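You operate a simulated robot arm through the tools that you are given. There is no shell and no other tool. Be economical: measure what you need, move in short steps, check, and stop when the job is done.

You run a simulated robot arm. Do the job below in one go: nothing can be reset, and whatever is moved stays where it is left.

Task
Wash the greasy red cup with 3 shots of soap.
Fine: In the cup washer on WASH; press START once and wait for END; leave the cup inside and the other cups alone. Set down upright: what you pick out.

Only the result counts: the job must be done as asked and must still hold three seconds after the hand-in. Knocking over, shifting, dropping, spilling or breaking anything else fails it.

Robot
A 6-joint arm with a two-finger gripper on a trunk, on a base that drives. Base frame: it is fixed to the floor where the robot stands at the start and does not move with it; the origin is under the middle of the robot, x ahead of it, y to its left, z up. Units: mm, degrees, N and s.
With the tool pointing down near the work surface it reaches from about 240 to 960 mm from the robot's upright axis, wherever it stands. Its first joint turns from -166.0 to 166.0 degrees. Places, roughly: programme dial [700, 0, 800]; soap button [700, -100, 800]; start button [600, -200, 800]; washer display [700, 100, 800]; washer drawer [900, -100, 600]; washer rack [900, 0, 600]; washer switch [800, 200, 800]. Payload 3.43 kg.
The tool frame sits at the grasp point between the pads (the TCP): z along the fingers, y along the line on which they close. The tips reach 20 mm beyond it. The gripper opens to 190 mm. The gripper's body begins 248 mm behind the TCP.
Orientation is that of the tool frame in the base frame, as a unit quaternion [x, y, z, w]. With the fingers straight down and closing along the base's y, the tool's x points along the base's -x, its y along +y and its z along -z.

Tools
- The arm moves only by the tool arm_command. Its argument "motion" is one flat list of numbers, 7 for each row, row after row: the shift along the base's x, y, z in units of 300 mm (1.0 is 300 mm), then the turn, a rotation vector about the base's x, y, z in units of 60 degrees (1.0 is 60 degrees), then the gripper command, from -1 (shut) to 1 (fully open), values between in proportion. In form: [x, y, z, ax, ay, az, gripper, x, y, z, ax, ay, az, gripper, ...]. A call has 1 to 10 rows; each row is the pose to reach, as a shift and turn from the pose commanded when the call began. A call with a number of a shift or a turn outside -1 to 1 is refused whole. Rows are played at 5 a second. More than 50 mm and 8.6 degrees between two rows, or a gripper value outside its range, and nothing of the call is played. A pose out of reach is approached as far as the arm can. The call stops where the force on the tool passes 70 N (or 10 N more than at its start, if that is more) or the arm is blocked; 0.2 s more then pass. Each finger travels about 153 mm/s and halts on what it meets, pressing with about 23 N; the grip force reading is that of the motor and also rises with nothing between the fingers. The clock runs only during rows and for 0.2 s after the last one: add rows that repeat a pose to give the fingers time. It gives the time, the measured TCP pose, the force on the tool (base axes), the opening and the grip force at its end, in the units of the frame above (readings bear some noise), with the torque about the TCP (base axes, N m) and any sound that the robot's microphone picked up.
- Cameras (640 x 400 px; columns grow to the right, rows downward): "scene" is now at [67.2, 203.1, 1445.6]; the picture's right is [-0.17, -0.99, 0.00], its down [-0.71, 0.12, -0.69] and it looks along [0.68, -0.11, -0.72] (base axes); focal length 259 px, centre (320, 200). "wrist" rides on the gripper at [70, -8, -288] in the tool frame; the picture's right is [0.12, 0.99, 0.00], its down [-0.96, 0.12, -0.25] and it looks along [-0.25, 0.03, 0.97] (tool axes); focal length 261 px, centre (320, 200). There is no depth. A picture from a camera that has moved, and an enlarged one, comes with that camera's place and axes in the base frame and with its lens. The place of the scene camera against the robot may be out by one fixed shift of up to 18 mm in any direction.
- grab_frame(camera): a new picture of that camera. It takes no simulated time.
- move_column(by): slides the trunk up (or, below 0, down) by that many mm; the arm and the scene camera ride with it, the base frame stays. It gives what a move gives, with no picture.
- drive_base(legs): drives the robot by 1 to 6 legs, each [ahead, turn to the left] in mm and degrees, along the robot's own axes; the way and the turn of a leg run together, so that a leg with both is an arc; at most 1500 mm and 180 degrees a leg. The arm and the cameras ride along, it lands a little off, and it stops where it bumps. It gives what a move gives.
- pan_tilt(pan, tilt): turns the head with the scene camera to pan (to the left, within 120 degrees either way) and tilt (down, from -29 to 69), counted from straight ahead of the robot. It gives what a move gives.
- close_up(camera, box): a new picture of the part [left, top, right, bottom] of that camera's present view, enlarged. It takes no simulated time.
- close_job(): hands the job in; it is judged then, once.

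Work in short steps. Places have to be worked out from the pictures, the camera data and where the tool is seen: move nearer, look again, correct. Check each grasp and each placing, and mend what went wrong. You have 120 turns and 98 pictures in all, those below and enlarged ones among them. Open the gripper and draw the arm clear of the work before you hand the job in, unless the task says otherwise; then end with one line.

The tools are called after "Emit:" as name(argument=value, ...) on one line, values as JSON. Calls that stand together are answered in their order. arm_command: Moves the arm, as the interface text tells. Its arguments: {"type":"object","properties":{"motion":{"type":"array","items":{"type":"number"}}},"required":["motion"]} The other tools are called the same way: move_column (by) slides the trunk up or down; drive_base (legs) drives the base; pan_tilt (pan, tilt) turns the head that bears the scene camera; grab_frame (camera) takes a picture; close_up (camera, box) takes an enlarged picture of a part of a camera's view; close_job () hands the job in.

At the start:

```text
time: 0.0
tcp_pos: [621.6, -50.0, 1179.4]
orientation: [0.0, 1.0, 0.0, 0.0]
contact_force: [0.3, -1.0, 0.6]
moment: [0.0, -0.01, 0.01]
gripper_width: 189.9
grasp_force: 0.0
trunk travel left (down, up): [-25.0, 415.0]
robot x, y, heading: [-4.1, -8.8, 0.0]
head pan, tilt: [-9.5, 46.3]
```

scene: 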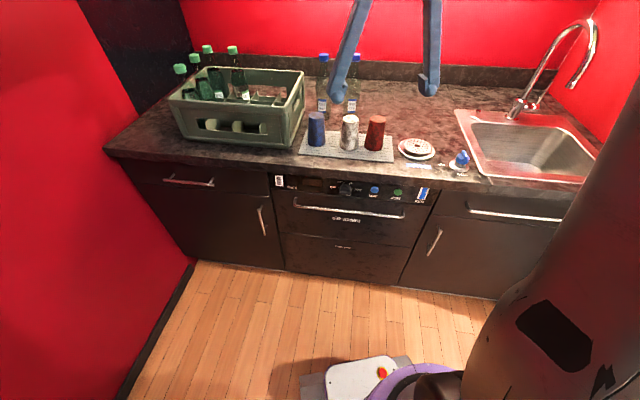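
wrist: 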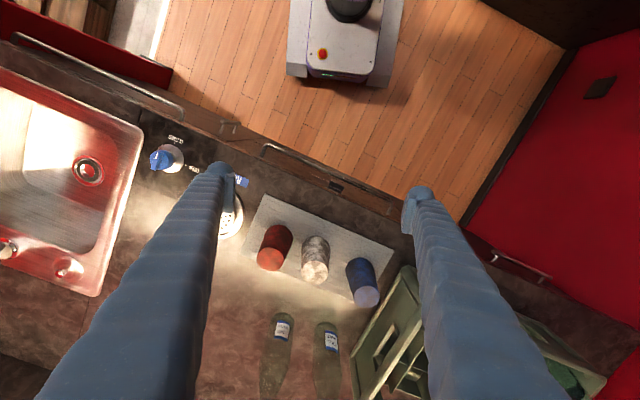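

I'll look closely at the washer panel and the cups first.

Emit:
close_up(camera="scene", box=[260, 165, 450, 285])

Emit:
close_up(camera="scene", box=[290, 90, 480, 210])

```text
3.33 times, centred on (355, 225) of scene
camera zoom: at [67.2, 203.1, 1445.6], right [-0.17, -0.99, 0.0], down [-0.71, 0.12, -0.69], along [0.68, -0.11, -0.72], focal length 863 px, centre (203, 117)
```

zoom: 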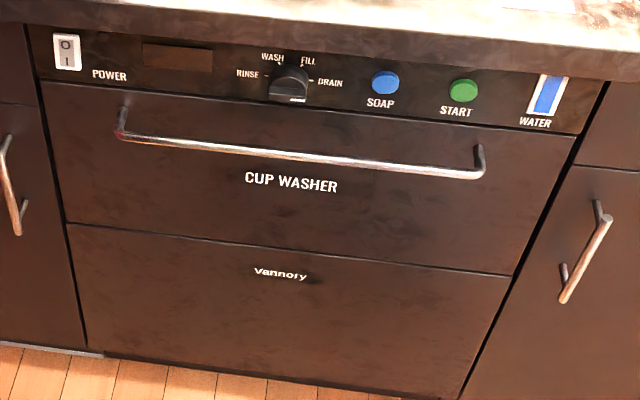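

```text
3.33 times, centred on (385, 150) of scene
camera zoom: at [67.2, 203.1, 1445.6], right [-0.17, -0.99, 0.0], down [-0.71, 0.12, -0.69], along [0.68, -0.11, -0.72], focal length 863 px, centre (103, 367)
```

zoom: 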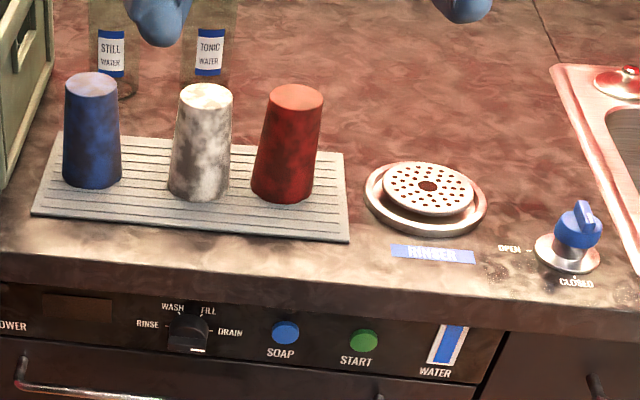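

The counter looks yawed about 18° relative to me, with the washer panel near (720, 50, ~820) in front of me. I'll back off to give the arm room for a horizontal tool.

Emit:
drive_base(legs=[[-200, 0]])

Emit:
pan_tilt(pan=-9.5, tilt=40)

Emit:
grab_frame(camera="scene")

```text
time: 2.0
tcp_pos: [418.0, -49.8, 1181.6]
orientation: [0.001, 1.0, 0.0, 0.0]
contact_force: [-0.2, -0.2, 0.4]
moment: [0.01, -0.04, 0.0]
gripper_width: 189.9
grasp_force: 0.0
trunk travel left (down, up): [-25.0, 415.0]
robot x, y, heading: [-206.0, -5.8, -0.1]
head pan, tilt: [-9.5, 46.3]
```

```text
time: 2.6
tcp_pos: [418.0, -50.7, 1182.3]
orientation: [0.001, 1.0, 0.0, 0.0]
contact_force: [0.3, 0.0, -0.5]
moment: [-0.03, 0.0, 0.02]
gripper_width: 190.1
grasp_force: 0.1
trunk travel left (down, up): [-25.0, 415.0]
robot x, y, heading: [-205.3, -4.1, -0.1]
head pan, tilt: [-9.5, 40.0]
```

```text
93 pictures are left
camera scene: at [-130.4, 202.3, 1454.7], right [-0.17, -0.99, 0.0], down [-0.63, 0.11, -0.77], along [0.75, -0.13, -0.64], focal length 259 px, centre (320, 200)
```

scene: 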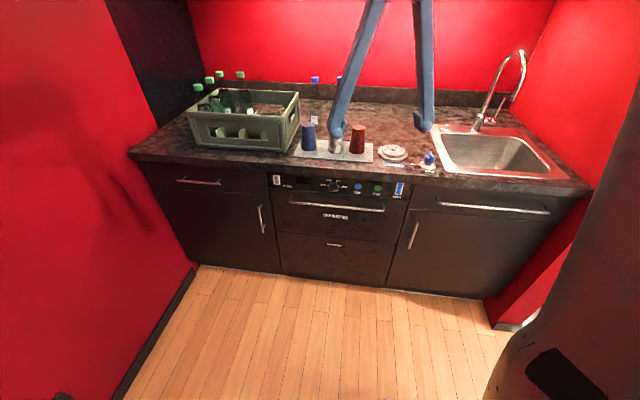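

The counter yaw of about 18° is confirmed. I'll swing the tool towards horizontal while lowering it in front of the washer, with the gripper shut.

Emit:
arm_command(motion=[0, 0.04, -0.1, 0, -0.125, 0, -1, 0, 0.08, -0.2, 0, -0.25, 0, -1, 0, 0.12, -0.3, 0, -0.375, 0, -1, 0, 0.16, -0.4, 0, -0.5, 0, -1, 0, 0.2, -0.5, 0, -0.625, 0, -1, 0, 0.24, -0.6, 0, -0.75, 0, -1, 0, 0.28, -0.7, 0, -0.875, 0, -1, 0, 0.3, -0.8, 0, -1, 0, -1])

```text
time: 4.5
tcp_pos: [524.9, 62.3, 1008.0]
orientation: [0.003, 0.874, -0.004, 0.486]
contact_force: [0.3, -0.3, -1.5]
moment: [0.03, 0.01, 0.02]
gripper_width: 0.0
grasp_force: 22.9
out of reach, approached as far as the arm can: row 6, 7, 8
trunk travel left (down, up): [-25.0, 415.0]
robot x, y, heading: [-205.0, -3.0, -0.0]
head pan, tilt: [-9.5, 40.0]
```

The pose is too close to the trunk, so I'll back off another 200 mm and finish the rotation there.

Emit:
drive_base(legs=[[-200, 0]])

Emit:
arm_command(motion=[0, 0.05, -0.1, 0, -0.1, 0, -1, 0, 0.1, -0.2, 0, -0.2, 0, -1, 0, 0.15, -0.3, 0, -0.3, 0, -1, 0, 0.2, -0.4, 0, -0.4, 0, -1, 0, 0.25, -0.5, 0, -0.5, 0, -1, 0, 0.3, -0.55, 0, -0.5, 0, -1])

```text
time: 6.4
tcp_pos: [323.9, 57.5, 1010.4]
orientation: [0.007, 0.874, -0.005, 0.487]
contact_force: [0.8, 0.0, 0.1]
moment: [-0.03, 0.01, -0.02]
gripper_width: 0.1
grasp_force: 22.2
trunk travel left (down, up): [-25.0, 415.0]
robot x, y, heading: [-402.7, -5.1, -0.6]
head pan, tilt: [-9.5, 40.0]
```

```text
time: 8.0
tcp_pos: [350.9, 156.0, 875.3]
orientation: [0.017, 0.705, 0.005, 0.709]
contact_force: [-1.0, -1.3, 0.4]
moment: [0.01, 0.16, 0.13]
gripper_width: 0.0
grasp_force: 23.3
out of reach, approached as far as the arm can: row 1, 2, 3, 4, 5, 6
trunk travel left (down, up): [-25.0, 415.0]
robot x, y, heading: [-404.2, -2.4, -0.8]
head pan, tilt: [-9.5, 40.0]
stopped in row 6: the arm was blocked; the commanded pose is now the measured one
```

The tool is horizontal now. I'll move it forward out of the limit, yaw it −18° to face the panel, and take a wrist picture.

Emit:
arm_command(motion=[0.1, 0, 0, 0, 0, -0.1, -1, 0.2, 0, 0, 0, -0.2, -1, 0.3, 0, 0, 0, -0.3, -1])

Emit:
grab_frame(camera="wrist")

Emit:
grab_frame(camera="scene")

```text
refused: motion must hold 7 numbers for each row
```

```text
92 pictures are left
camera wrist: at [65.0, 156.3, 804.4], right [0.02, 1.0, -0.09], down [-0.25, 0.09, 0.96], along [0.97, 0.0, 0.25], focal length 261 px, centre (320, 200)
```

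wrist: 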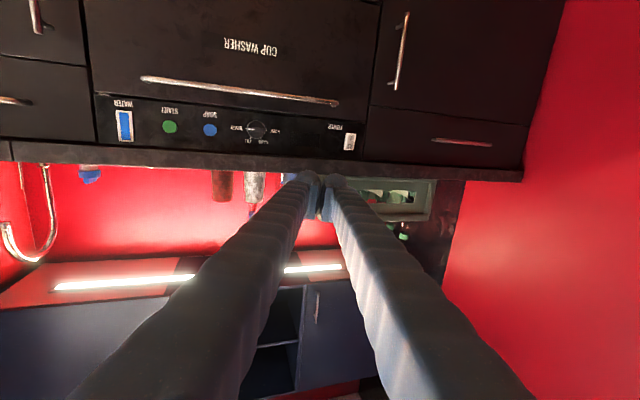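

```text
91 pictures are left
camera scene: at [-331.1, 201.8, 1455.2], right [-0.18, -0.98, 0.0], down [-0.63, 0.12, -0.77], along [0.75, -0.14, -0.64], focal length 259 px, centre (320, 200)
```

scene: 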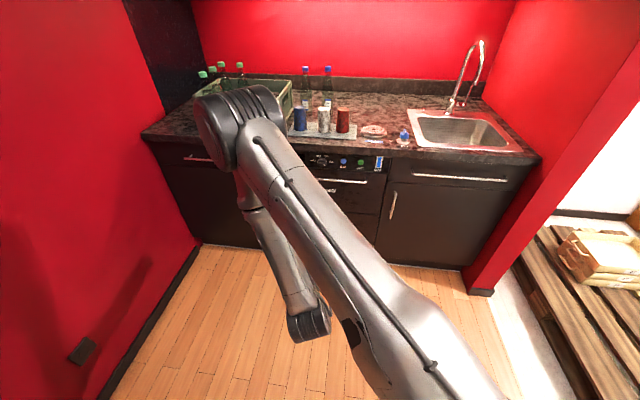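

I have triangulated roughly: soap (673,−102,822), start (647,−183,821), dial (704,−8,816), switch (778,217,823). I'll zoom in on the panel details.

Emit:
close_up(camera="wrist", box=[95, 70, 375, 170])

Emit:
arm_command(motion=[0.1, 0, 0, 0, 0, -0.1, -1, 0.2, 0, 0, 0, -0.2, -1, 0.3, 0, 0, 0, -0.3, -1])

```text
2.29 times, centred on (235, 120) of wrist
camera zoom: at [65.0, 156.3, 804.4], right [0.02, 1.0, -0.09], down [-0.25, 0.09, 0.96], along [0.97, 0.0, 0.25], focal length 596 px, centre (514, 383)
```

zoom: 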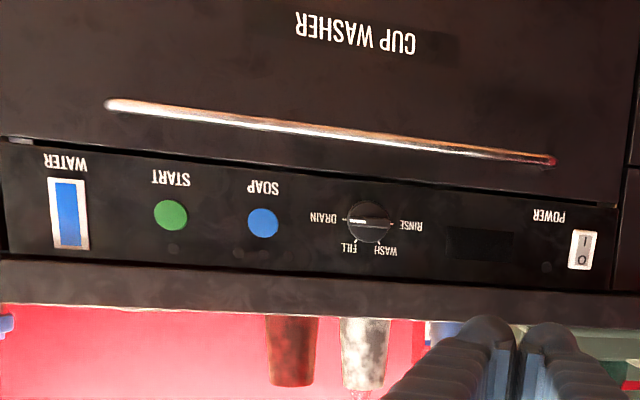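

```text
refused: motion must hold 7 numbers for each row
```

The dial pointer seems to point at DRAIN, the gauge is full and the power is off ("I" is the lower half). I'll move in front of the power switch with the yaw corrected.

Emit:
arm_command(motion=[0.11, 0.03, -0.025, 0, 0, -0.03, -1, 0.22, 0.06, -0.05, 0, 0, -0.06, -1, 0.33, 0.09, -0.075, 0, 0, -0.1, -1, 0.44, 0.12, -0.1, 0, 0, -0.13, -1, 0.55, 0.16, -0.12, 0, 0, -0.17, -1, 0.66, 0.2, -0.15, 0, 0, -0.2, -1, 0.77, 0.24, -0.18, 0, 0, -0.24, -1, 0.88, 0.28, -0.2, 0, 0, -0.28, -1, 1.0, 0.33, -0.23, 0, 0, -0.31, -1])

Emit:
grab_frame(camera="wrist")

```text
time: 10.0
tcp_pos: [653.0, 257.5, 804.6]
orientation: [0.131, 0.694, -0.113, 0.699]
contact_force: [0.8, -0.6, 0.1]
moment: [0.06, 0.06, 0.05]
gripper_width: 0.0
grasp_force: 22.9
trunk travel left (down, up): [-25.0, 415.0]
robot x, y, heading: [-404.1, -4.7, -0.7]
head pan, tilt: [-9.5, 40.0]
```

```text
89 pictures are left
camera wrist: at [380.2, 348.0, 733.0], right [0.34, 0.94, -0.09], down [-0.2, 0.17, 0.96], along [0.92, -0.31, 0.25], focal length 261 px, centre (320, 200)
```

wrist: 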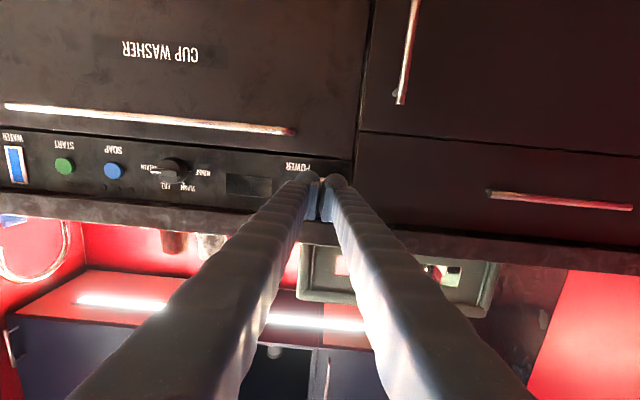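

The fingers hide the switch in this view, so I'll check from the scene camera.

Emit:
close_up(camera="scene", box=[230, 120, 420, 240])

```text
3.33 times, centred on (325, 180) of scene
camera zoom: at [-329.0, 202.8, 1454.7], right [-0.18, -0.98, 0.0], down [-0.63, 0.11, -0.77], along [0.75, -0.14, -0.64], focal length 863 px, centre (303, 267)
```

zoom: 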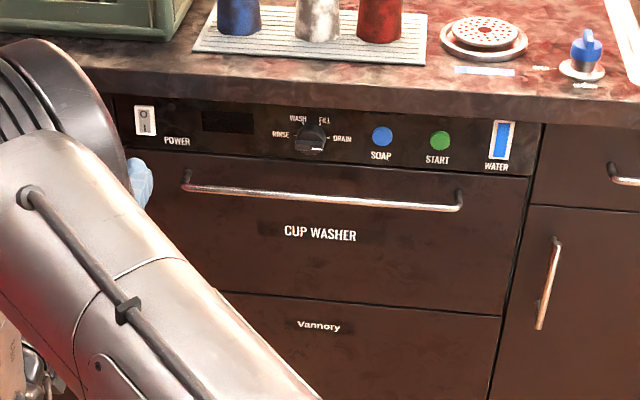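

The fingertips line up with the switch. I'll advance about 90 mm towards the lower "I" half, slightly lower.

Emit:
arm_command(motion=[0.12, -0.04, -0.02, 0, 0, 0, -1, 0.24, -0.08, -0.02, 0, 0, 0, -1, 0.285, -0.093, -0.02, 0, 0, 0, -1])

Emit:
close_up(camera="scene", box=[230, 120, 420, 240])

Emit:
grab_frame(camera="wrist")

```text
time: 10.8
tcp_pos: [738.0, 229.2, 798.3]
orientation: [0.131, 0.694, -0.112, 0.699]
contact_force: [0.0, 0.8, 0.6]
moment: [0.0, -0.04, -0.01]
gripper_width: 0.0
grasp_force: 23.0
trunk travel left (down, up): [-25.0, 415.0]
robot x, y, heading: [-408.5, -5.3, -0.5]
head pan, tilt: [-9.5, 40.0]
```

```text
3.33 times, centred on (325, 180) of scene
camera zoom: at [-328.4, 203.2, 1454.7], right [-0.18, -0.98, 0.0], down [-0.63, 0.11, -0.77], along [0.75, -0.14, -0.64], focal length 863 px, centre (303, 267)
```

zoom: 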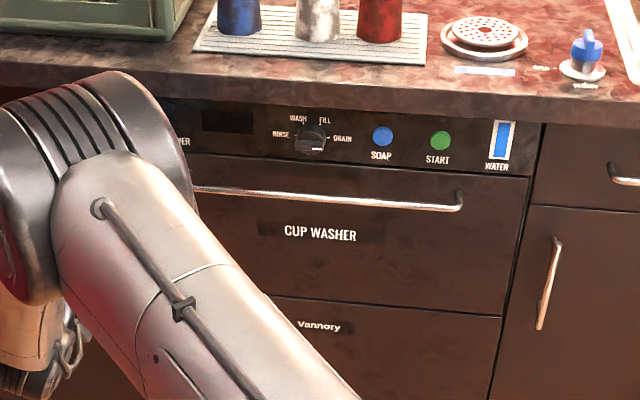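

```text
86 pictures are left
camera wrist: at [466.1, 320.2, 726.3], right [0.34, 0.94, -0.09], down [-0.2, 0.17, 0.96], along [0.92, -0.31, 0.25], focal length 261 px, centre (320, 200)
```

wrist: 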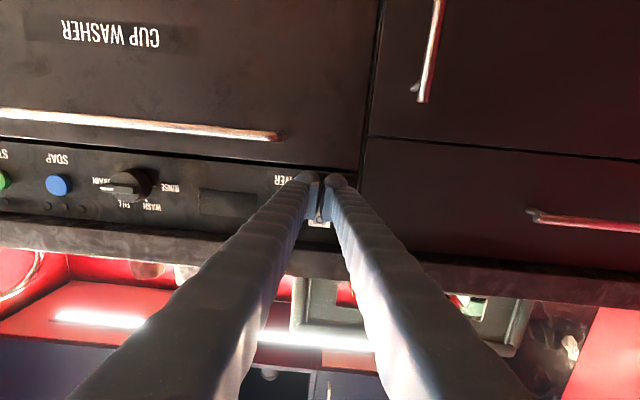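

The switch shows between the finger pads. I'll push forward in small steps.

Emit:
arm_command(motion=[0.032, -0.01, 0, 0, 0, 0, -1, 0.045, -0.014, 0, 0, 0, 0, -1, 0.055, -0.018, 0, 0, 0, 0, -1, 0.065, -0.021, 0, 0, 0, 0, -1, 0.075, -0.024, 0, 0, 0, 0, -1, 0.085, -0.027, 0, 0, 0, 0, -1])

Emit:
close_up(camera="wrist", box=[80, 140, 380, 280])

```text
time: 11.6
tcp_pos: [747.7, 226.9, 795.6]
orientation: [0.129, 0.695, -0.113, 0.698]
contact_force: [-31.4, 1.2, 6.1]
moment: [-0.07, -0.57, 0.17]
gripper_width: 0.1
grasp_force: 22.8
trunk travel left (down, up): [-25.0, 415.0]
robot x, y, heading: [-404.1, -2.2, -0.5]
head pan, tilt: [-9.5, 40.0]
stopped in row 3: the force on the tool passed its limit at 78 N (the readings are from after the stop); the commanded pose is now the measured one
```

```text
2.13 times, centred on (230, 210) of wrist
camera zoom: at [475.6, 318.2, 725.4], right [0.34, 0.94, -0.09], down [-0.2, 0.17, 0.96], along [0.92, -0.3, 0.25], focal length 556 px, centre (512, 179)
```

zoom: 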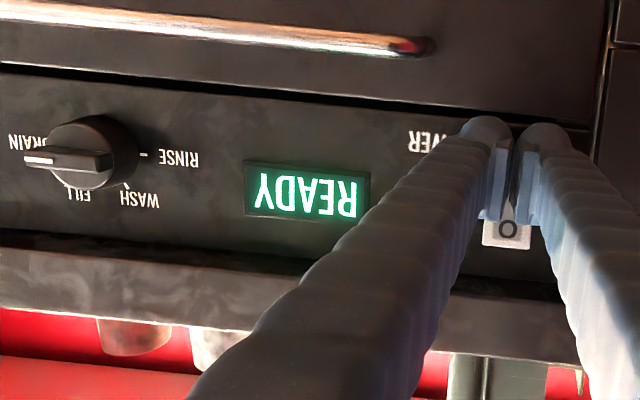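

The display shows READY. I'll retreat and move in front of the dial, turning the tool 45° of the 90° needed to grip its horizontal bar.

Emit:
arm_command(motion=[-0.158, 0.05, 0, 0, 0, 0, -1, -0.316, 0.1, 0.0, 0, 0, 0, -1, -0.365, -0.05, 0.01, 0.12, -0.04, 0, -0.8, -0.413, -0.2, 0.02, 0.24, -0.08, 0, -0.7, -0.46, -0.34, 0.03, 0.36, -0.12, 0, -0.6, -0.51, -0.48, 0.04, 0.48, -0.16, 0, -0.5, -0.56, -0.6, 0.053, 0.6, -0.2, 0, -0.4, -0.607, -0.617, 0.053, 0.7125, -0.2325, 0, -0.4])

Emit:
arm_command(motion=[0, 0, 0, 0.12, -0.04, 0, -0.4, 0, 0, 0, 0.24, -0.08, 0, -0.4, 0, 0, 0, 0.36, -0.12, 0, -0.4, 0, 0, 0, 0.48, -0.16, 0, -0.4, 0, 0, 0, 0.6, -0.2, 0, -0.4, 0, 0, 0, 0.7125, -0.2325, 0, -0.4])

Emit:
grab_frame(camera="wrist")

Emit:
grab_frame(camera="scene")

```text
time: 13.4
tcp_pos: [568.1, 40.4, 807.6]
orientation: [0.387, 0.601, 0.165, 0.679]
contact_force: [0.6, 0.3, 0.5]
moment: [-0.02, -0.01, 0.01]
gripper_width: 56.9
grasp_force: 0.1
trunk travel left (down, up): [-25.0, 415.0]
robot x, y, heading: [-403.5, -3.1, -0.7]
head pan, tilt: [-9.5, 40.0]
```

```text
time: 14.8
tcp_pos: [568.9, 40.2, 810.2]
orientation: [0.585, 0.415, 0.417, 0.557]
contact_force: [-0.5, 0.2, 0.5]
moment: [0.03, 0.0, -0.02]
gripper_width: 57.1
grasp_force: 0.0
trunk travel left (down, up): [-25.0, 415.0]
robot x, y, heading: [-407.7, -4.0, -0.9]
head pan, tilt: [-9.5, 40.0]
```

```text
84 pictures are left
camera wrist: at [317.3, 196.2, 812.3], right [0.06, 0.08, 1.0], down [-0.53, -0.84, 0.1], along [0.85, -0.53, -0.01], focal length 261 px, centre (320, 200)
```

wrist: 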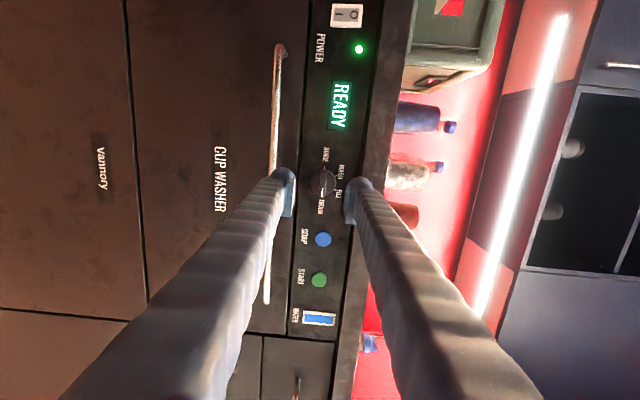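

```text
83 pictures are left
camera scene: at [-329.0, 203.2, 1454.7], right [-0.18, -0.98, 0.0], down [-0.63, 0.11, -0.77], along [0.75, -0.14, -0.64], focal length 259 px, centre (320, 200)
```

scene: 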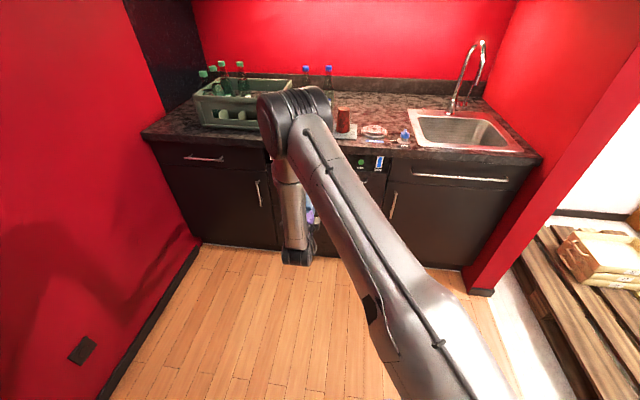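

I'll zoom in on the knob to see its shape.

Emit:
close_up(camera="wrist", box=[280, 140, 380, 220])

```text
5.00 times, centred on (330, 180) of wrist
camera zoom: at [317.3, 196.2, 812.3], right [0.06, 0.08, 1.0], down [-0.53, -0.84, 0.1], along [0.85, -0.53, -0.01], focal length 1303 px, centre (270, 300)
```

zoom: 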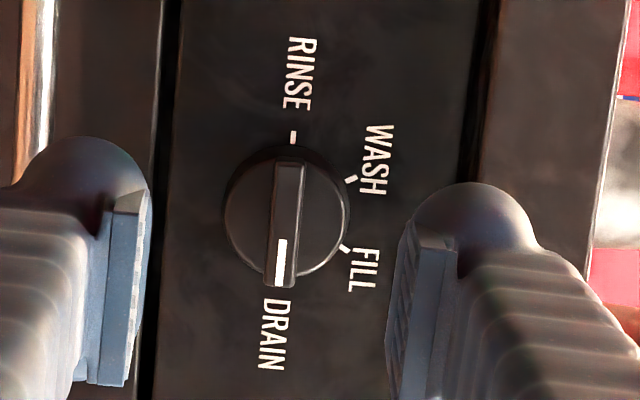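

The knob has a 9 mm bar pointing at DRAIN on a disc about 37 mm wide, with marks every 60°, so WASH is 120° counter-clockwise. I'll narrow the opening and slide the fingers over the bar.

Emit:
arm_command(motion=[0.133, -0.065, 0.008, 0, 0, 0, -0.684, 0.2, -0.087, 0.008, 0, 0, 0, -0.684, 0.253, -0.103, 0.008, 0, 0, 0, -0.684, 0.285, -0.114, 0.008, 0, 0, 0, -0.684])

Emit:
close_up(camera="wrist", box=[270, 130, 390, 220])

```text
time: 15.8
tcp_pos: [653.3, 7.9, 809.3]
orientation: [0.585, 0.415, 0.417, 0.559]
contact_force: [0.0, 0.4, 0.5]
moment: [-0.01, 0.03, 0.03]
gripper_width: 29.9
grasp_force: 0.0
trunk travel left (down, up): [-25.0, 415.0]
robot x, y, heading: [-403.6, -5.3, -1.0]
head pan, tilt: [-9.5, 40.0]
```

```text
4.44 times, centred on (330, 175) of wrist
camera zoom: at [402.4, 163.6, 812.1], right [0.06, 0.08, 0.99], down [-0.53, -0.84, 0.1], along [0.85, -0.53, -0.01], focal length 1158 px, centre (276, 311)
```

zoom: 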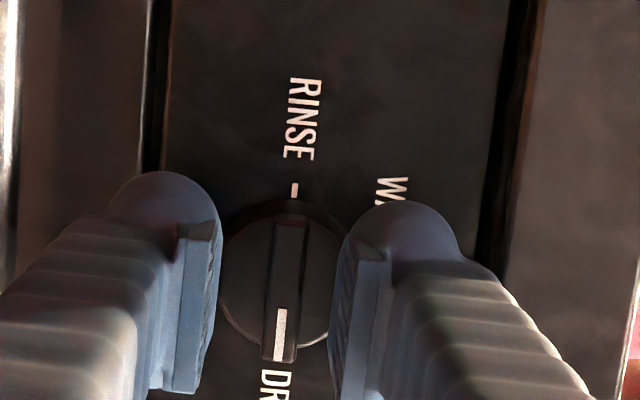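

The bar is between the fingers. I'll advance a few mm more and close on it.

Emit:
arm_command(motion=[0.0095, -0.003, 0, 0, 0, 0, -0.684, 0.019, -0.006, 0, 0, 0, 0, -0.684, 0.019, -0.006, 0, 0, 0, 0, -1, 0.019, -0.006, 0, 0, 0, 0, -1])

Emit:
close_up(camera="wrist", box=[270, 130, 390, 220])

```text
time: 16.8
tcp_pos: [659.0, 5.9, 812.5]
orientation: [0.585, 0.414, 0.417, 0.56]
contact_force: [6.4, -3.2, 10.7]
moment: [-0.61, 0.1, -0.01]
gripper_width: 8.7
grasp_force: 42.3
trunk travel left (down, up): [-25.0, 415.0]
robot x, y, heading: [-404.9, -1.9, -0.7]
head pan, tilt: [-9.5, 40.0]
```

```text
4.44 times, centred on (330, 175) of wrist
camera zoom: at [408.1, 161.7, 813.5], right [0.05, 0.08, 1.0], down [-0.53, -0.84, 0.1], along [0.85, -0.53, 0.0], focal length 1158 px, centre (276, 311)
```

zoom: 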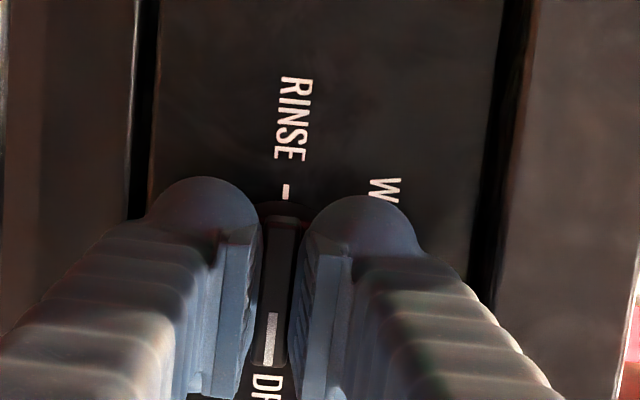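

The bar is gripped (8.7 mm). I'll turn it 60° counter-clockwise about the knob axis first.

Emit:
arm_command(motion=[0, 0.0001, 0.0022, -0.119, 0.039, 0, -1, 0.0002, 0.0005, 0.0043, -0.2375, 0.0775, 0, -1, 0.0004, 0.0012, 0.0064, -0.356, 0.116, 0, -1, 0.0007, 0.0021, 0.0083, -0.475, 0.155, 0, -1, 0.001, 0.0033, 0.0101, -0.594, 0.194, 0, -1, 0.0015, 0.0046, 0.0118, -0.7125, 0.2325, 0, -1, 0.002, 0.0062, 0.0132, -0.831, 0.271, 0, -1, 0.0026, 0.008, 0.0144, -0.95, 0.31, 0, -1])

Emit:
close_up(camera="wrist", box=[240, 110, 400, 230])

```text
time: 18.6
tcp_pos: [658.7, 3.7, 811.3]
orientation: [0.306, 0.647, 0.071, 0.695]
contact_force: [-32.9, -7.0, -28.7]
moment: [0.04, 0.01, -0.38]
gripper_width: 8.5
grasp_force: 42.9
trunk travel left (down, up): [-25.0, 415.0]
robot x, y, heading: [-405.2, -4.0, -0.8]
head pan, tilt: [-9.5, 40.0]
```

```text
3.33 times, centred on (320, 170) of wrist
camera zoom: at [397.3, 130.2, 754.0], right [0.32, 0.85, 0.41], down [-0.35, -0.3, 0.89], along [0.88, -0.42, 0.2], focal length 869 px, centre (320, 300)
```

zoom: 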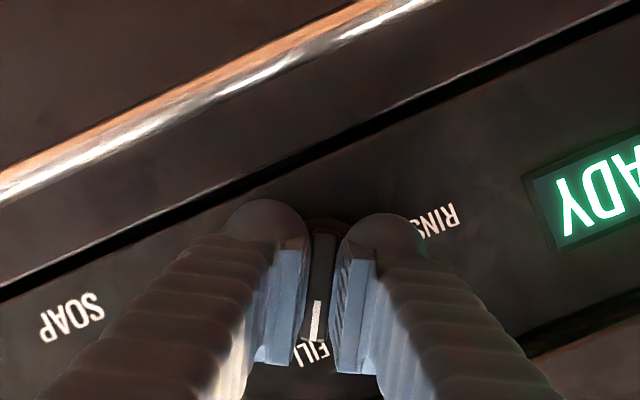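

The dial reads FILL now, with some side force from my offset. I'll turn it another 60° while removing that offset.

Emit:
arm_command(motion=[-0.001, -0.003, -0.007, -0.119, 0.039, 0, -1, -0.0026, -0.008, -0.0144, -0.2375, 0.0775, 0, -1, -0.0026, -0.008, -0.0144, -0.356, 0.116, 0, -1, -0.0026, -0.008, -0.0144, -0.475, 0.155, 0, -1, -0.0026, -0.008, -0.0144, -0.594, 0.194, 0, -1, -0.0026, -0.008, -0.0144, -0.7125, 0.2325, 0, -1, -0.0026, -0.008, -0.0144, -0.831, 0.271, 0, -1, -0.0026, -0.008, -0.0144, -0.95, 0.31, 0, -1])

Emit:
close_up(camera="wrist", box=[240, 110, 400, 230])

```text
time: 20.4
tcp_pos: [657.8, 5.8, 810.6]
orientation: [-0.056, 0.701, -0.292, 0.648]
contact_force: [-35.9, -11.2, -23.8]
moment: [0.06, 0.26, -0.27]
gripper_width: 8.9
grasp_force: 42.4
trunk travel left (down, up): [-25.0, 415.0]
robot x, y, heading: [-401.2, -3.4, -0.8]
head pan, tilt: [-9.5, 40.0]
```

```text
3.33 times, centred on (320, 170) of wrist
camera zoom: at [375.3, 62.0, 750.8], right [0.28, 0.77, -0.58], down [-0.05, 0.62, 0.79], along [0.96, -0.19, 0.21], focal length 869 px, centre (320, 300)
```

zoom: 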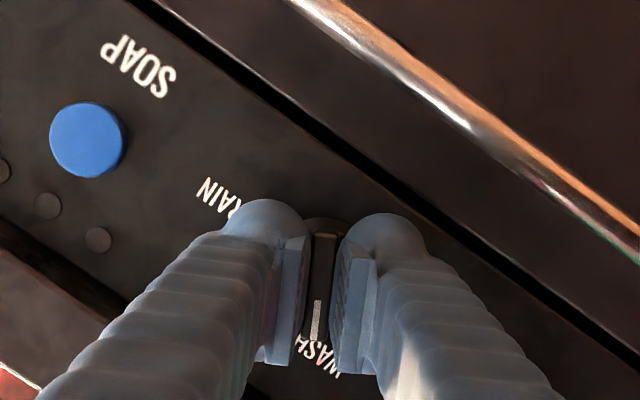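

The dial is on WASH. I'll open the fingers a little and retreat straight out.

Emit:
arm_command(motion=[0, 0, 0, 0, 0, 0, -0.75, 0, 0, 0, 0, 0, 0, -0.75, -0.06, 0.02, 0, 0, 0, 0, -0.75, -0.2, 0.065, 0, 0, 0, 0, -0.75, -0.35, 0.114, 0, 0, 0, 0, -0.75])

Emit:
grab_frame(camera="wrist")

Emit:
close_up(camera="wrist", box=[240, 110, 400, 230])

```text
time: 21.6
tcp_pos: [558.4, 40.1, 813.6]
orientation: [-0.055, 0.7, -0.29, 0.65]
contact_force: [0.6, -0.2, -0.1]
moment: [-0.03, 0.0, 0.04]
gripper_width: 23.9
grasp_force: 0.0
trunk travel left (down, up): [-25.0, 415.0]
robot x, y, heading: [-405.4, -0.9, -0.5]
head pan, tilt: [-9.5, 40.0]
```

```text
77 pictures are left
camera wrist: at [274.1, 97.9, 752.5], right [0.28, 0.77, -0.58], down [-0.05, 0.61, 0.79], along [0.96, -0.19, 0.21], focal length 261 px, centre (320, 200)
```

wrist: 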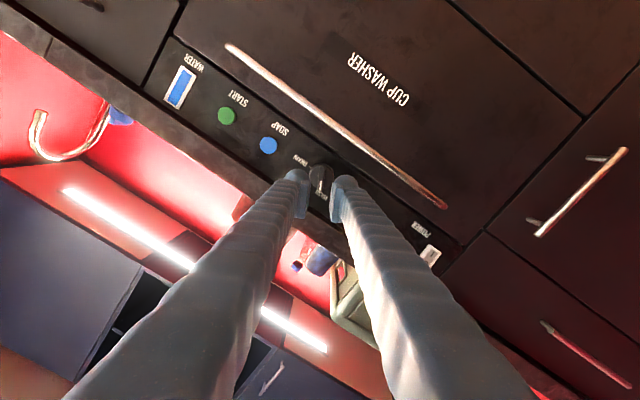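

```text
3.33 times, centred on (320, 170) of wrist
camera zoom: at [274.1, 97.9, 752.5], right [0.28, 0.77, -0.58], down [-0.05, 0.61, 0.79], along [0.96, -0.19, 0.21], focal length 869 px, centre (320, 300)
```

zoom: 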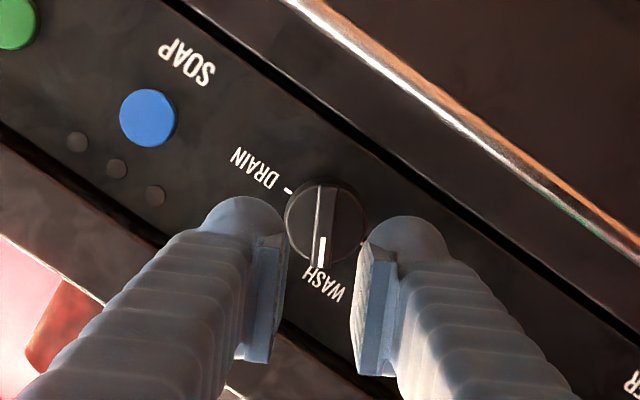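

WASH is set and the soap button has three counter lamps. Next is the drawer: its handle bar is near (650,−8,733), so I'll rotate the tool until the fingers close vertically and drop in front of it.

Emit:
arm_command(motion=[0, -0.01, -0.03, -0.119, 0.039, 0, -0.7, 0.005, -0.02, -0.07, -0.2375, 0.0775, 0, -0.7, 0.01, -0.03, -0.11, -0.356, 0.116, 0, -0.6, 0.015, -0.04, -0.15, -0.475, 0.155, 0, -0.5, 0.02, -0.05, -0.19, -0.594, 0.194, 0, -0.5, 0.02, -0.06, -0.23, -0.7125, 0.2325, 0, -0.5, 0.02, -0.067, -0.27, -0.831, 0.271, 0, -0.5, 0.02, -0.067, -0.27, -0.95, 0.31, 0, -0.5])

Emit:
grab_frame(camera="wrist")

```text
time: 23.4
tcp_pos: [560.5, 19.0, 730.9]
orientation: [0.402, -0.569, 0.575, -0.428]
contact_force: [-0.3, 0.0, -0.7]
moment: [0.02, -0.03, 0.02]
gripper_width: 47.3
grasp_force: 0.0
trunk travel left (down, up): [-25.0, 415.0]
robot x, y, heading: [-405.2, 0.6, -0.8]
head pan, tilt: [-9.5, 40.0]
```

```text
75 pictures are left
camera wrist: at [266.3, 42.5, 729.3], right [0.0, -0.1, -1.0], down [0.07, 0.99, -0.1], along [1.0, -0.07, 0.0], focal length 261 px, centre (320, 200)
```

wrist: 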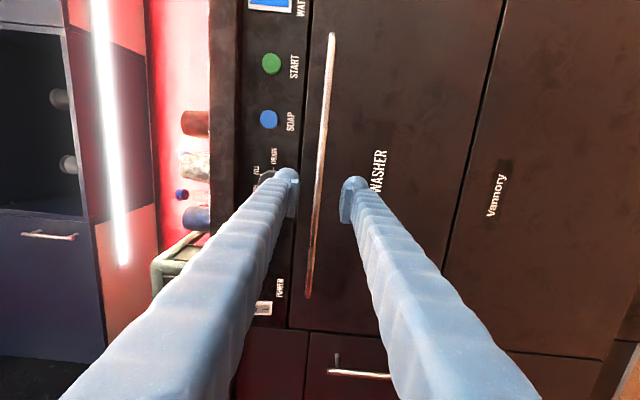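

The handle sits right between the fingers. I'll advance, close on it and check the grip.

Emit:
arm_command(motion=[0.14, -0.045, 0, 0, 0, 0, -0.5, 0.25, -0.08, 0.003, 0, 0, 0, -0.5, 0.295, -0.095, 0.003, 0, 0, 0, -0.5, 0.295, -0.095, 0.003, 0, 0, 0, -1, 0.295, -0.095, 0.003, 0, 0, 0, -1])

Emit:
grab_frame(camera="wrist")

```text
time: 24.6
tcp_pos: [650.4, -10.0, 733.9]
orientation: [0.401, -0.57, 0.576, -0.428]
contact_force: [0.9, -2.2, 7.5]
moment: [-1.08, 0.3, -0.05]
gripper_width: 11.0
grasp_force: 43.9
trunk travel left (down, up): [-25.0, 415.0]
robot x, y, heading: [-405.1, -3.2, -0.9]
head pan, tilt: [-9.5, 40.0]
```

```text
74 pictures are left
camera wrist: at [355.9, 12.8, 733.2], right [0.0, -0.1, -1.0], down [0.07, 0.99, -0.1], along [1.0, -0.07, 0.01], focal length 261 px, centre (320, 200)
```

wrist: 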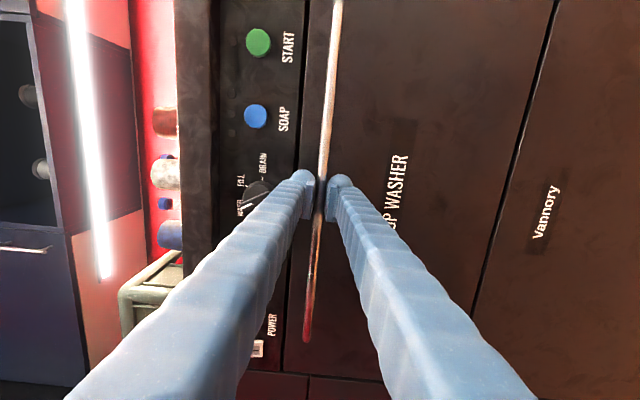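

The handle is gripped at 11 mm. I'll pull it straight out.

Emit:
arm_command(motion=[-0.06, 0.02, 0, 0, 0, 0, -1, -0.16, 0.052, 0, 0, 0, 0, -1, -0.28, 0.091, 0, 0, 0, 0, -1, -0.4, 0.13, 0, 0, 0, 0, -1, -0.52, 0.17, 0, 0, 0, 0, -1, -0.64, 0.209, 0, 0, 0, 0, -1, -0.76, 0.248, 0, 0, 0, 0, -1, -0.88, 0.287, 0, 0, 0, 0, -1])

Emit:
grab_frame(camera="wrist")

Emit:
grab_frame(camera="scene")

```text
time: 26.4
tcp_pos: [383.8, 76.4, 734.5]
orientation: [0.4, -0.569, 0.576, -0.429]
contact_force: [-4.8, -20.6, 38.5]
moment: [-1.09, 0.16, 0.64]
gripper_width: 10.9
grasp_force: 43.8
trunk travel left (down, up): [-25.0, 415.0]
robot x, y, heading: [-410.7, -2.2, -0.8]
head pan, tilt: [-9.5, 40.0]
```

```text
73 pictures are left
camera wrist: at [89.3, 99.5, 732.4], right [0.0, -0.1, -1.0], down [0.07, 0.99, -0.1], along [1.0, -0.07, 0.01], focal length 261 px, centre (320, 200)
```

wrist: 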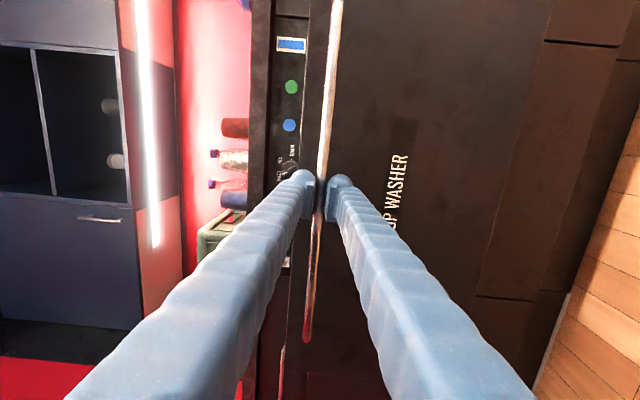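

```text
72 pictures are left
camera scene: at [-331.7, 201.5, 1455.2], right [-0.18, -0.98, 0.0], down [-0.63, 0.12, -0.77], along [0.75, -0.14, -0.64], focal length 259 px, centre (320, 200)
```

scene: 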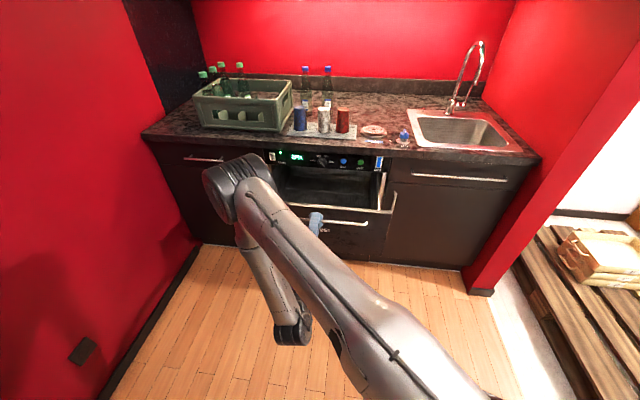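

The drawer is out by 280 mm. I'll look inside it.

Emit:
close_up(camera="scene", box=[260, 130, 420, 240])

```text
3.64 times, centred on (340, 185) of scene
camera zoom: at [-331.7, 201.5, 1455.2], right [-0.18, -0.98, 0.0], down [-0.63, 0.12, -0.77], along [0.75, -0.14, -0.64], focal length 941 px, centre (247, 254)
```

zoom: 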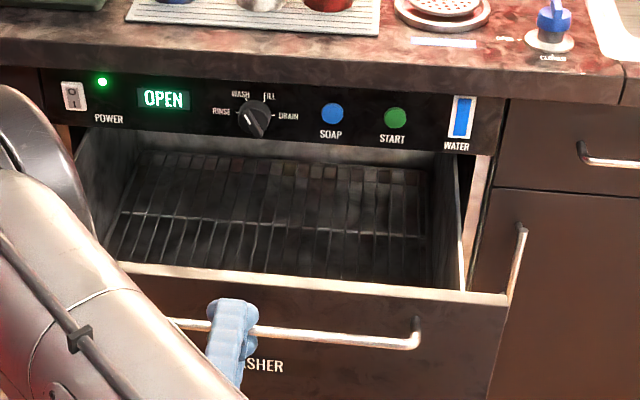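

The rack is empty and the display says OPEN. I'll release the handle and back the base off to free the fingers.

Emit:
arm_command(motion=[0, 0, 0, 0, 0, 0, -0.6, 0, 0, 0, 0, 0, 0, -0.4, 0, 0, 0, 0, 0, 0, -0.4])

Emit:
drive_base(legs=[[-120, 0]])

Emit:
grab_frame(camera="wrist")

```text
time: 27.2
tcp_pos: [385.5, 77.9, 731.7]
orientation: [0.401, -0.57, 0.575, -0.428]
contact_force: [-0.5, -0.3, 0.6]
moment: [-0.03, 0.01, 0.0]
gripper_width: 57.2
grasp_force: 0.0
trunk travel left (down, up): [-25.0, 415.0]
robot x, y, heading: [-407.8, -3.8, -1.0]
head pan, tilt: [-9.5, 40.0]
```

```text
time: 28.6
tcp_pos: [265.5, 75.9, 730.6]
orientation: [0.4, -0.571, 0.576, -0.427]
contact_force: [0.5, -0.1, -0.7]
moment: [0.02, 0.0, -0.04]
gripper_width: 57.1
grasp_force: 0.0
trunk travel left (down, up): [-25.0, 415.0]
robot x, y, heading: [-523.1, -5.2, -0.8]
head pan, tilt: [-9.5, 40.0]
```

```text
70 pictures are left
camera wrist: at [-28.7, 99.6, 730.7], right [0.0, -0.1, -1.0], down [0.07, 0.99, -0.1], along [1.0, -0.07, 0.0], focal length 261 px, centre (320, 200)
```

wrist: 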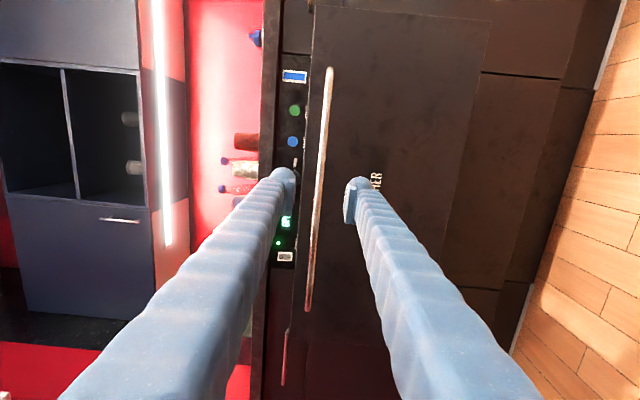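

The fingers are free. I'll raise the arm and pitch the tool down, which makes the fingers close along the counter's depth.

Emit:
arm_command(motion=[0, 0, 0.12, 0.04, 0.119, 0, -0.4, 0, 0, 0.25, 0.0775, 0.2375, 0, -0.2, 0, 0, 0.38, 0.116, 0.356, 0, 0, 0, 0, 0.5, 0.155, 0.475, 0, 0.2, 0, 0, 0.62, 0.194, 0.594, 0, 0.2, 0, 0, 0.75, 0.2325, 0.7125, 0, 0.2, 0, 0, 0.88, 0.271, 0.831, 0, 0.2, 0, 0, 1.0, 0.31, 0.95, 0, 0.2])

Emit:
arm_command(motion=[0, 0, 0.12, 0.04, 0.119, 0, 0.2, 0, 0, 0.25, 0.0775, 0.2375, 0, 0.2, 0, 0, 0.38, 0.116, 0.356, 0, 0.2, 0, 0, 0.45, 0.155, 0.475, 0, 0.2])

```text
time: 30.4
tcp_pos: [263.3, 76.5, 983.3]
orientation: [-0.541, 0.769, -0.275, 0.203]
contact_force: [1.0, 0.2, -2.1]
moment: [-0.09, 0.05, -0.17]
gripper_width: 114.2
grasp_force: 0.1
out of reach, approached as far as the arm can: row 7, 8
trunk travel left (down, up): [-25.0, 415.0]
robot x, y, heading: [-522.3, -2.8, -1.2]
head pan, tilt: [-9.5, 40.0]
```

```text
time: 31.4
tcp_pos: [240.6, 137.2, 1002.9]
orientation: [-0.473, 0.82, -0.257, 0.197]
contact_force: [0.2, 3.5, 0.0]
moment: [-0.67, -0.28, -0.4]
gripper_width: 114.1
grasp_force: 0.1
out of reach, approached as far as the arm can: row 1, 2, 3, 4
trunk travel left (down, up): [-25.0, 415.0]
robot x, y, heading: [-527.1, -3.8, -1.5]
head pan, tilt: [-9.5, 40.0]
```

The last rows hit the arm's height limit at that distance, so I'll pull the target in closer to the robot.

Emit:
arm_command(motion=[-0.15, 0, -0.05, 0, 0, 0, 0.2, -0.3, 0, -0.1, 0, 0, 0, 0.2, -0.45, 0, -0.15, 0, 0, 0, 0.2, -0.6, 0, -0.2, 0, 0, 0, 0.2])

```text
time: 32.4
tcp_pos: [62.4, 132.5, 944.1]
orientation: [-0.47, 0.821, -0.255, 0.198]
contact_force: [0.9, 0.1, 0.2]
moment: [-0.02, 0.03, -0.01]
gripper_width: 114.0
grasp_force: 0.0
trunk travel left (down, up): [-25.0, 415.0]
robot x, y, heading: [-526.1, -5.8, -0.9]
head pan, tilt: [-9.5, 40.0]
```

The commanded pose is reset. I'll finish the remaining 38° pitch and then add a yaw correction of about 12°.

Emit:
arm_command(motion=[0, 0, 0, 0.048, 0.116, 0, 0.2, 0, 0, 0, 0.096, 0.232, 0, 0.2, 0, 0, 0, 0.143, 0.349, 0, 0.2, 0, 0, 0, 0.191, 0.465, 0, 0.2, 0, 0, 0, 0.239, 0.581, 0, 0.2])

Emit:
arm_command(motion=[0, 0, 0, 0, 0, 0.1, 0.2, 0, 0, 0, 0, 0, 0.2, 0.2])

Emit:
move_column(by=200)

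```text
time: 33.6
tcp_pos: [57.8, 136.7, 933.9]
orientation: [-0.482, 0.845, -0.185, 0.142]
contact_force: [-0.5, 0.2, 0.4]
moment: [0.01, -0.01, 0.02]
gripper_width: 114.0
grasp_force: 0.0
out of reach, approached as far as the arm can: row 2, 3, 4, 5
trunk travel left (down, up): [-25.0, 415.0]
robot x, y, heading: [-526.0, -2.0, -0.8]
head pan, tilt: [-9.5, 40.0]
```

```text
time: 34.2
tcp_pos: [50.1, 142.3, 912.6]
orientation: [-0.565, 0.788, -0.176, 0.169]
contact_force: [0.0, 0.0, -0.1]
moment: [-0.05, -0.02, 0.01]
gripper_width: 114.2
grasp_force: 0.0
out of reach, approached as far as the arm can: row 1, 2
trunk travel left (down, up): [-25.0, 415.0]
robot x, y, heading: [-528.3, -4.1, -1.1]
head pan, tilt: [-9.5, 40.0]
```

```text
time: 36.4
tcp_pos: [52.1, 141.6, 1113.4]
orientation: [-0.565, 0.788, -0.176, 0.17]
contact_force: [0.0, 0.1, -0.5]
moment: [0.02, -0.02, 0.03]
gripper_width: 113.9
grasp_force: 0.1
trunk travel left (down, up): [-225.0, 215.0]
robot x, y, heading: [-525.7, -3.5, -1.0]
head pan, tilt: [-9.5, 40.0]
```

I'll try the last 28° of pitch while lowering, now that the trunk is higher.

Emit:
arm_command(motion=[0.05, 0, -0.08, 0, 0, 0, 0.2, 0.1, 0, -0.16, 0, 0, 0, 0.2, 0.12, 0, -0.24, 0.021, 0.115, 0, 0.2, 0.14, 0, -0.32, 0.042, 0.23, 0, 0.2, 0.16, 0, -0.4, 0.063, 0.346, 0, 0.2, 0.18, 0, -0.48, 0.084, 0.462, 0, 0.2])

```text
time: 37.8
tcp_pos: [66.2, 141.8, 968.3]
orientation: [-0.572, 0.806, -0.111, 0.109]
contact_force: [0.2, 0.3, 1.0]
moment: [-0.02, -0.05, 0.03]
gripper_width: 113.9
grasp_force: 0.0
out of reach, approached as far as the arm can: row 3, 4, 5, 6
trunk travel left (down, up): [-225.0, 215.0]
robot x, y, heading: [-522.0, -2.7, -1.1]
head pan, tilt: [-9.5, 40.0]
```

Still 18° short, probably a wrist limit at this roll. I'll undo part of the roll with a −45° yaw, which still clears the neighbouring cup, and pitch further down.

Emit:
arm_command(motion=[0, 0, 0, 0, 0, -0.125, 0.2, 0, 0, 0, 0, 0, -0.25, 0.2, 0, 0, 0, 0, 0, -0.375, 0.2, 0, 0, 0, 0, 0, -0.5, 0.2, 0, 0, 0, 0, 0, -0.625, 0.2, 0, 0, 0, 0, 0, -0.75, 0.2])

```text
time: 39.2
tcp_pos: [66.6, 144.3, 966.6]
orientation: [-0.22, 0.963, -0.144, 0.056]
contact_force: [-0.1, -0.7, 0.2]
moment: [-0.03, 0.05, 0.03]
gripper_width: 114.1
grasp_force: 0.0
trunk travel left (down, up): [-225.0, 215.0]
robot x, y, heading: [-527.4, -0.9, -1.0]
head pan, tilt: [-9.5, 40.0]
```

Yaw is done. Now the last 18° of pitch.

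Emit:
arm_command(motion=[0, 0, 0, 0.083, 0.056, 0, 0.2, 0, 0, 0, 0.166, 0.112, 0, 0.2, 0, 0, 0, 0.249, 0.168, 0, 0.2])

Emit:
drive_base(legs=[[300, 0]])

Emit:
grab_frame(camera="wrist")

Emit:
grab_frame(camera="scene")

```text
time: 40.0
tcp_pos: [66.8, 143.4, 966.6]
orientation: [-0.222, 0.972, -0.071, 0.027]
contact_force: [0.0, 0.2, 0.2]
moment: [-0.01, 0.03, -0.03]
gripper_width: 113.8
grasp_force: 0.0
out of reach, approached as far as the arm can: row 2, 3
trunk travel left (down, up): [-225.0, 215.0]
robot x, y, heading: [-527.7, -2.6, -1.1]
head pan, tilt: [-9.5, 40.0]
```

```text
time: 42.6
tcp_pos: [359.6, 138.0, 967.2]
orientation: [-0.223, 0.972, -0.07, 0.027]
contact_force: [0.4, -0.1, -0.1]
moment: [0.03, 0.01, -0.03]
gripper_width: 113.9
grasp_force: 0.0
trunk travel left (down, up): [-225.0, 215.0]
robot x, y, heading: [-236.1, -5.7, -1.0]
head pan, tilt: [-9.5, 40.0]
```

```text
69 pictures are left
camera wrist: at [275.7, 135.9, 1251.6], right [-0.53, 0.83, -0.15], down [0.79, 0.56, 0.25], along [0.29, 0.01, -0.96], focal length 261 px, centre (320, 200)
```

wrist: 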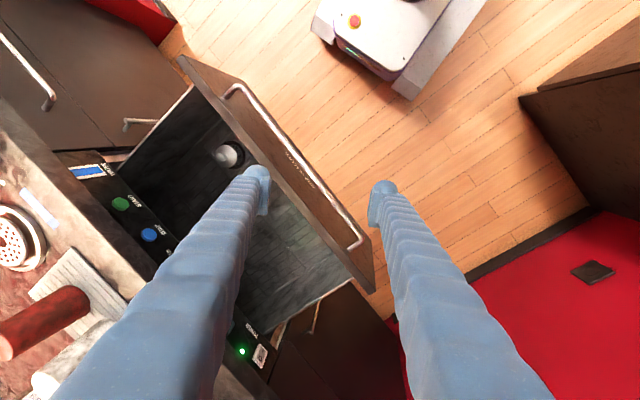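

```text
68 pictures are left
camera scene: at [-155.5, 199.6, 1654.7], right [-0.18, -0.98, 0.0], down [-0.63, 0.12, -0.77], along [0.75, -0.14, -0.64], focal length 259 px, centre (320, 200)
```

scene: 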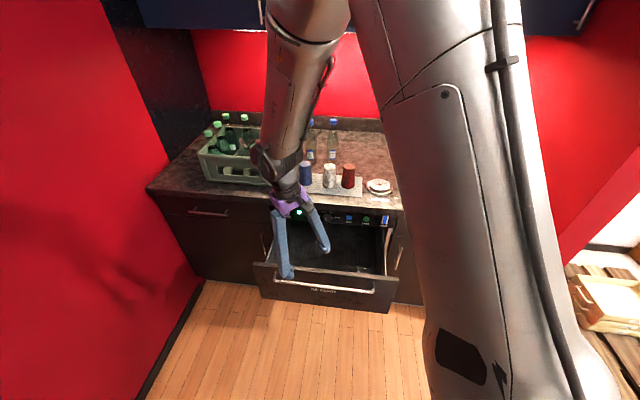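

There seems to be something round in the drawer, so I'll zoom in on it.

Emit:
close_up(camera="wrist", box=[100, 80, 360, 300])

Emit:
close_up(camera="scene", box=[250, 180, 420, 310])

```text
1.82 times, centred on (230, 190) of wrist
camera zoom: at [275.7, 135.9, 1251.6], right [-0.53, 0.83, -0.15], down [0.79, 0.56, 0.25], along [0.29, 0.01, -0.96], focal length 474 px, centre (484, 218)
```

zoom: 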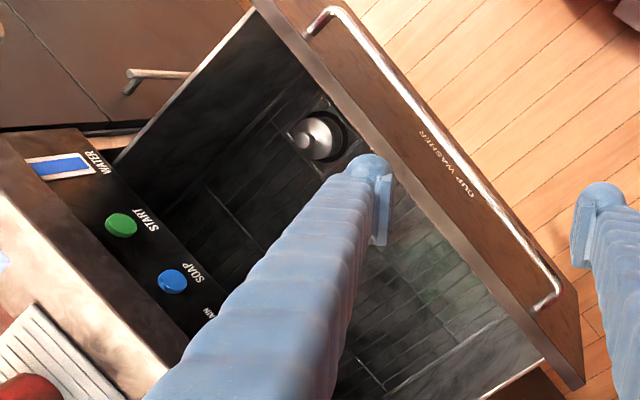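

```text
3.08 times, centred on (335, 245) of scene
camera zoom: at [-155.5, 199.6, 1654.7], right [-0.18, -0.98, 0.0], down [-0.63, 0.12, -0.77], along [0.75, -0.14, -0.64], focal length 796 px, centre (274, 62)
```

zoom: 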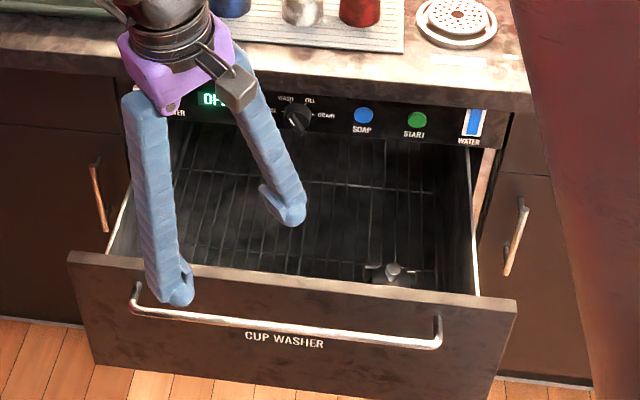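

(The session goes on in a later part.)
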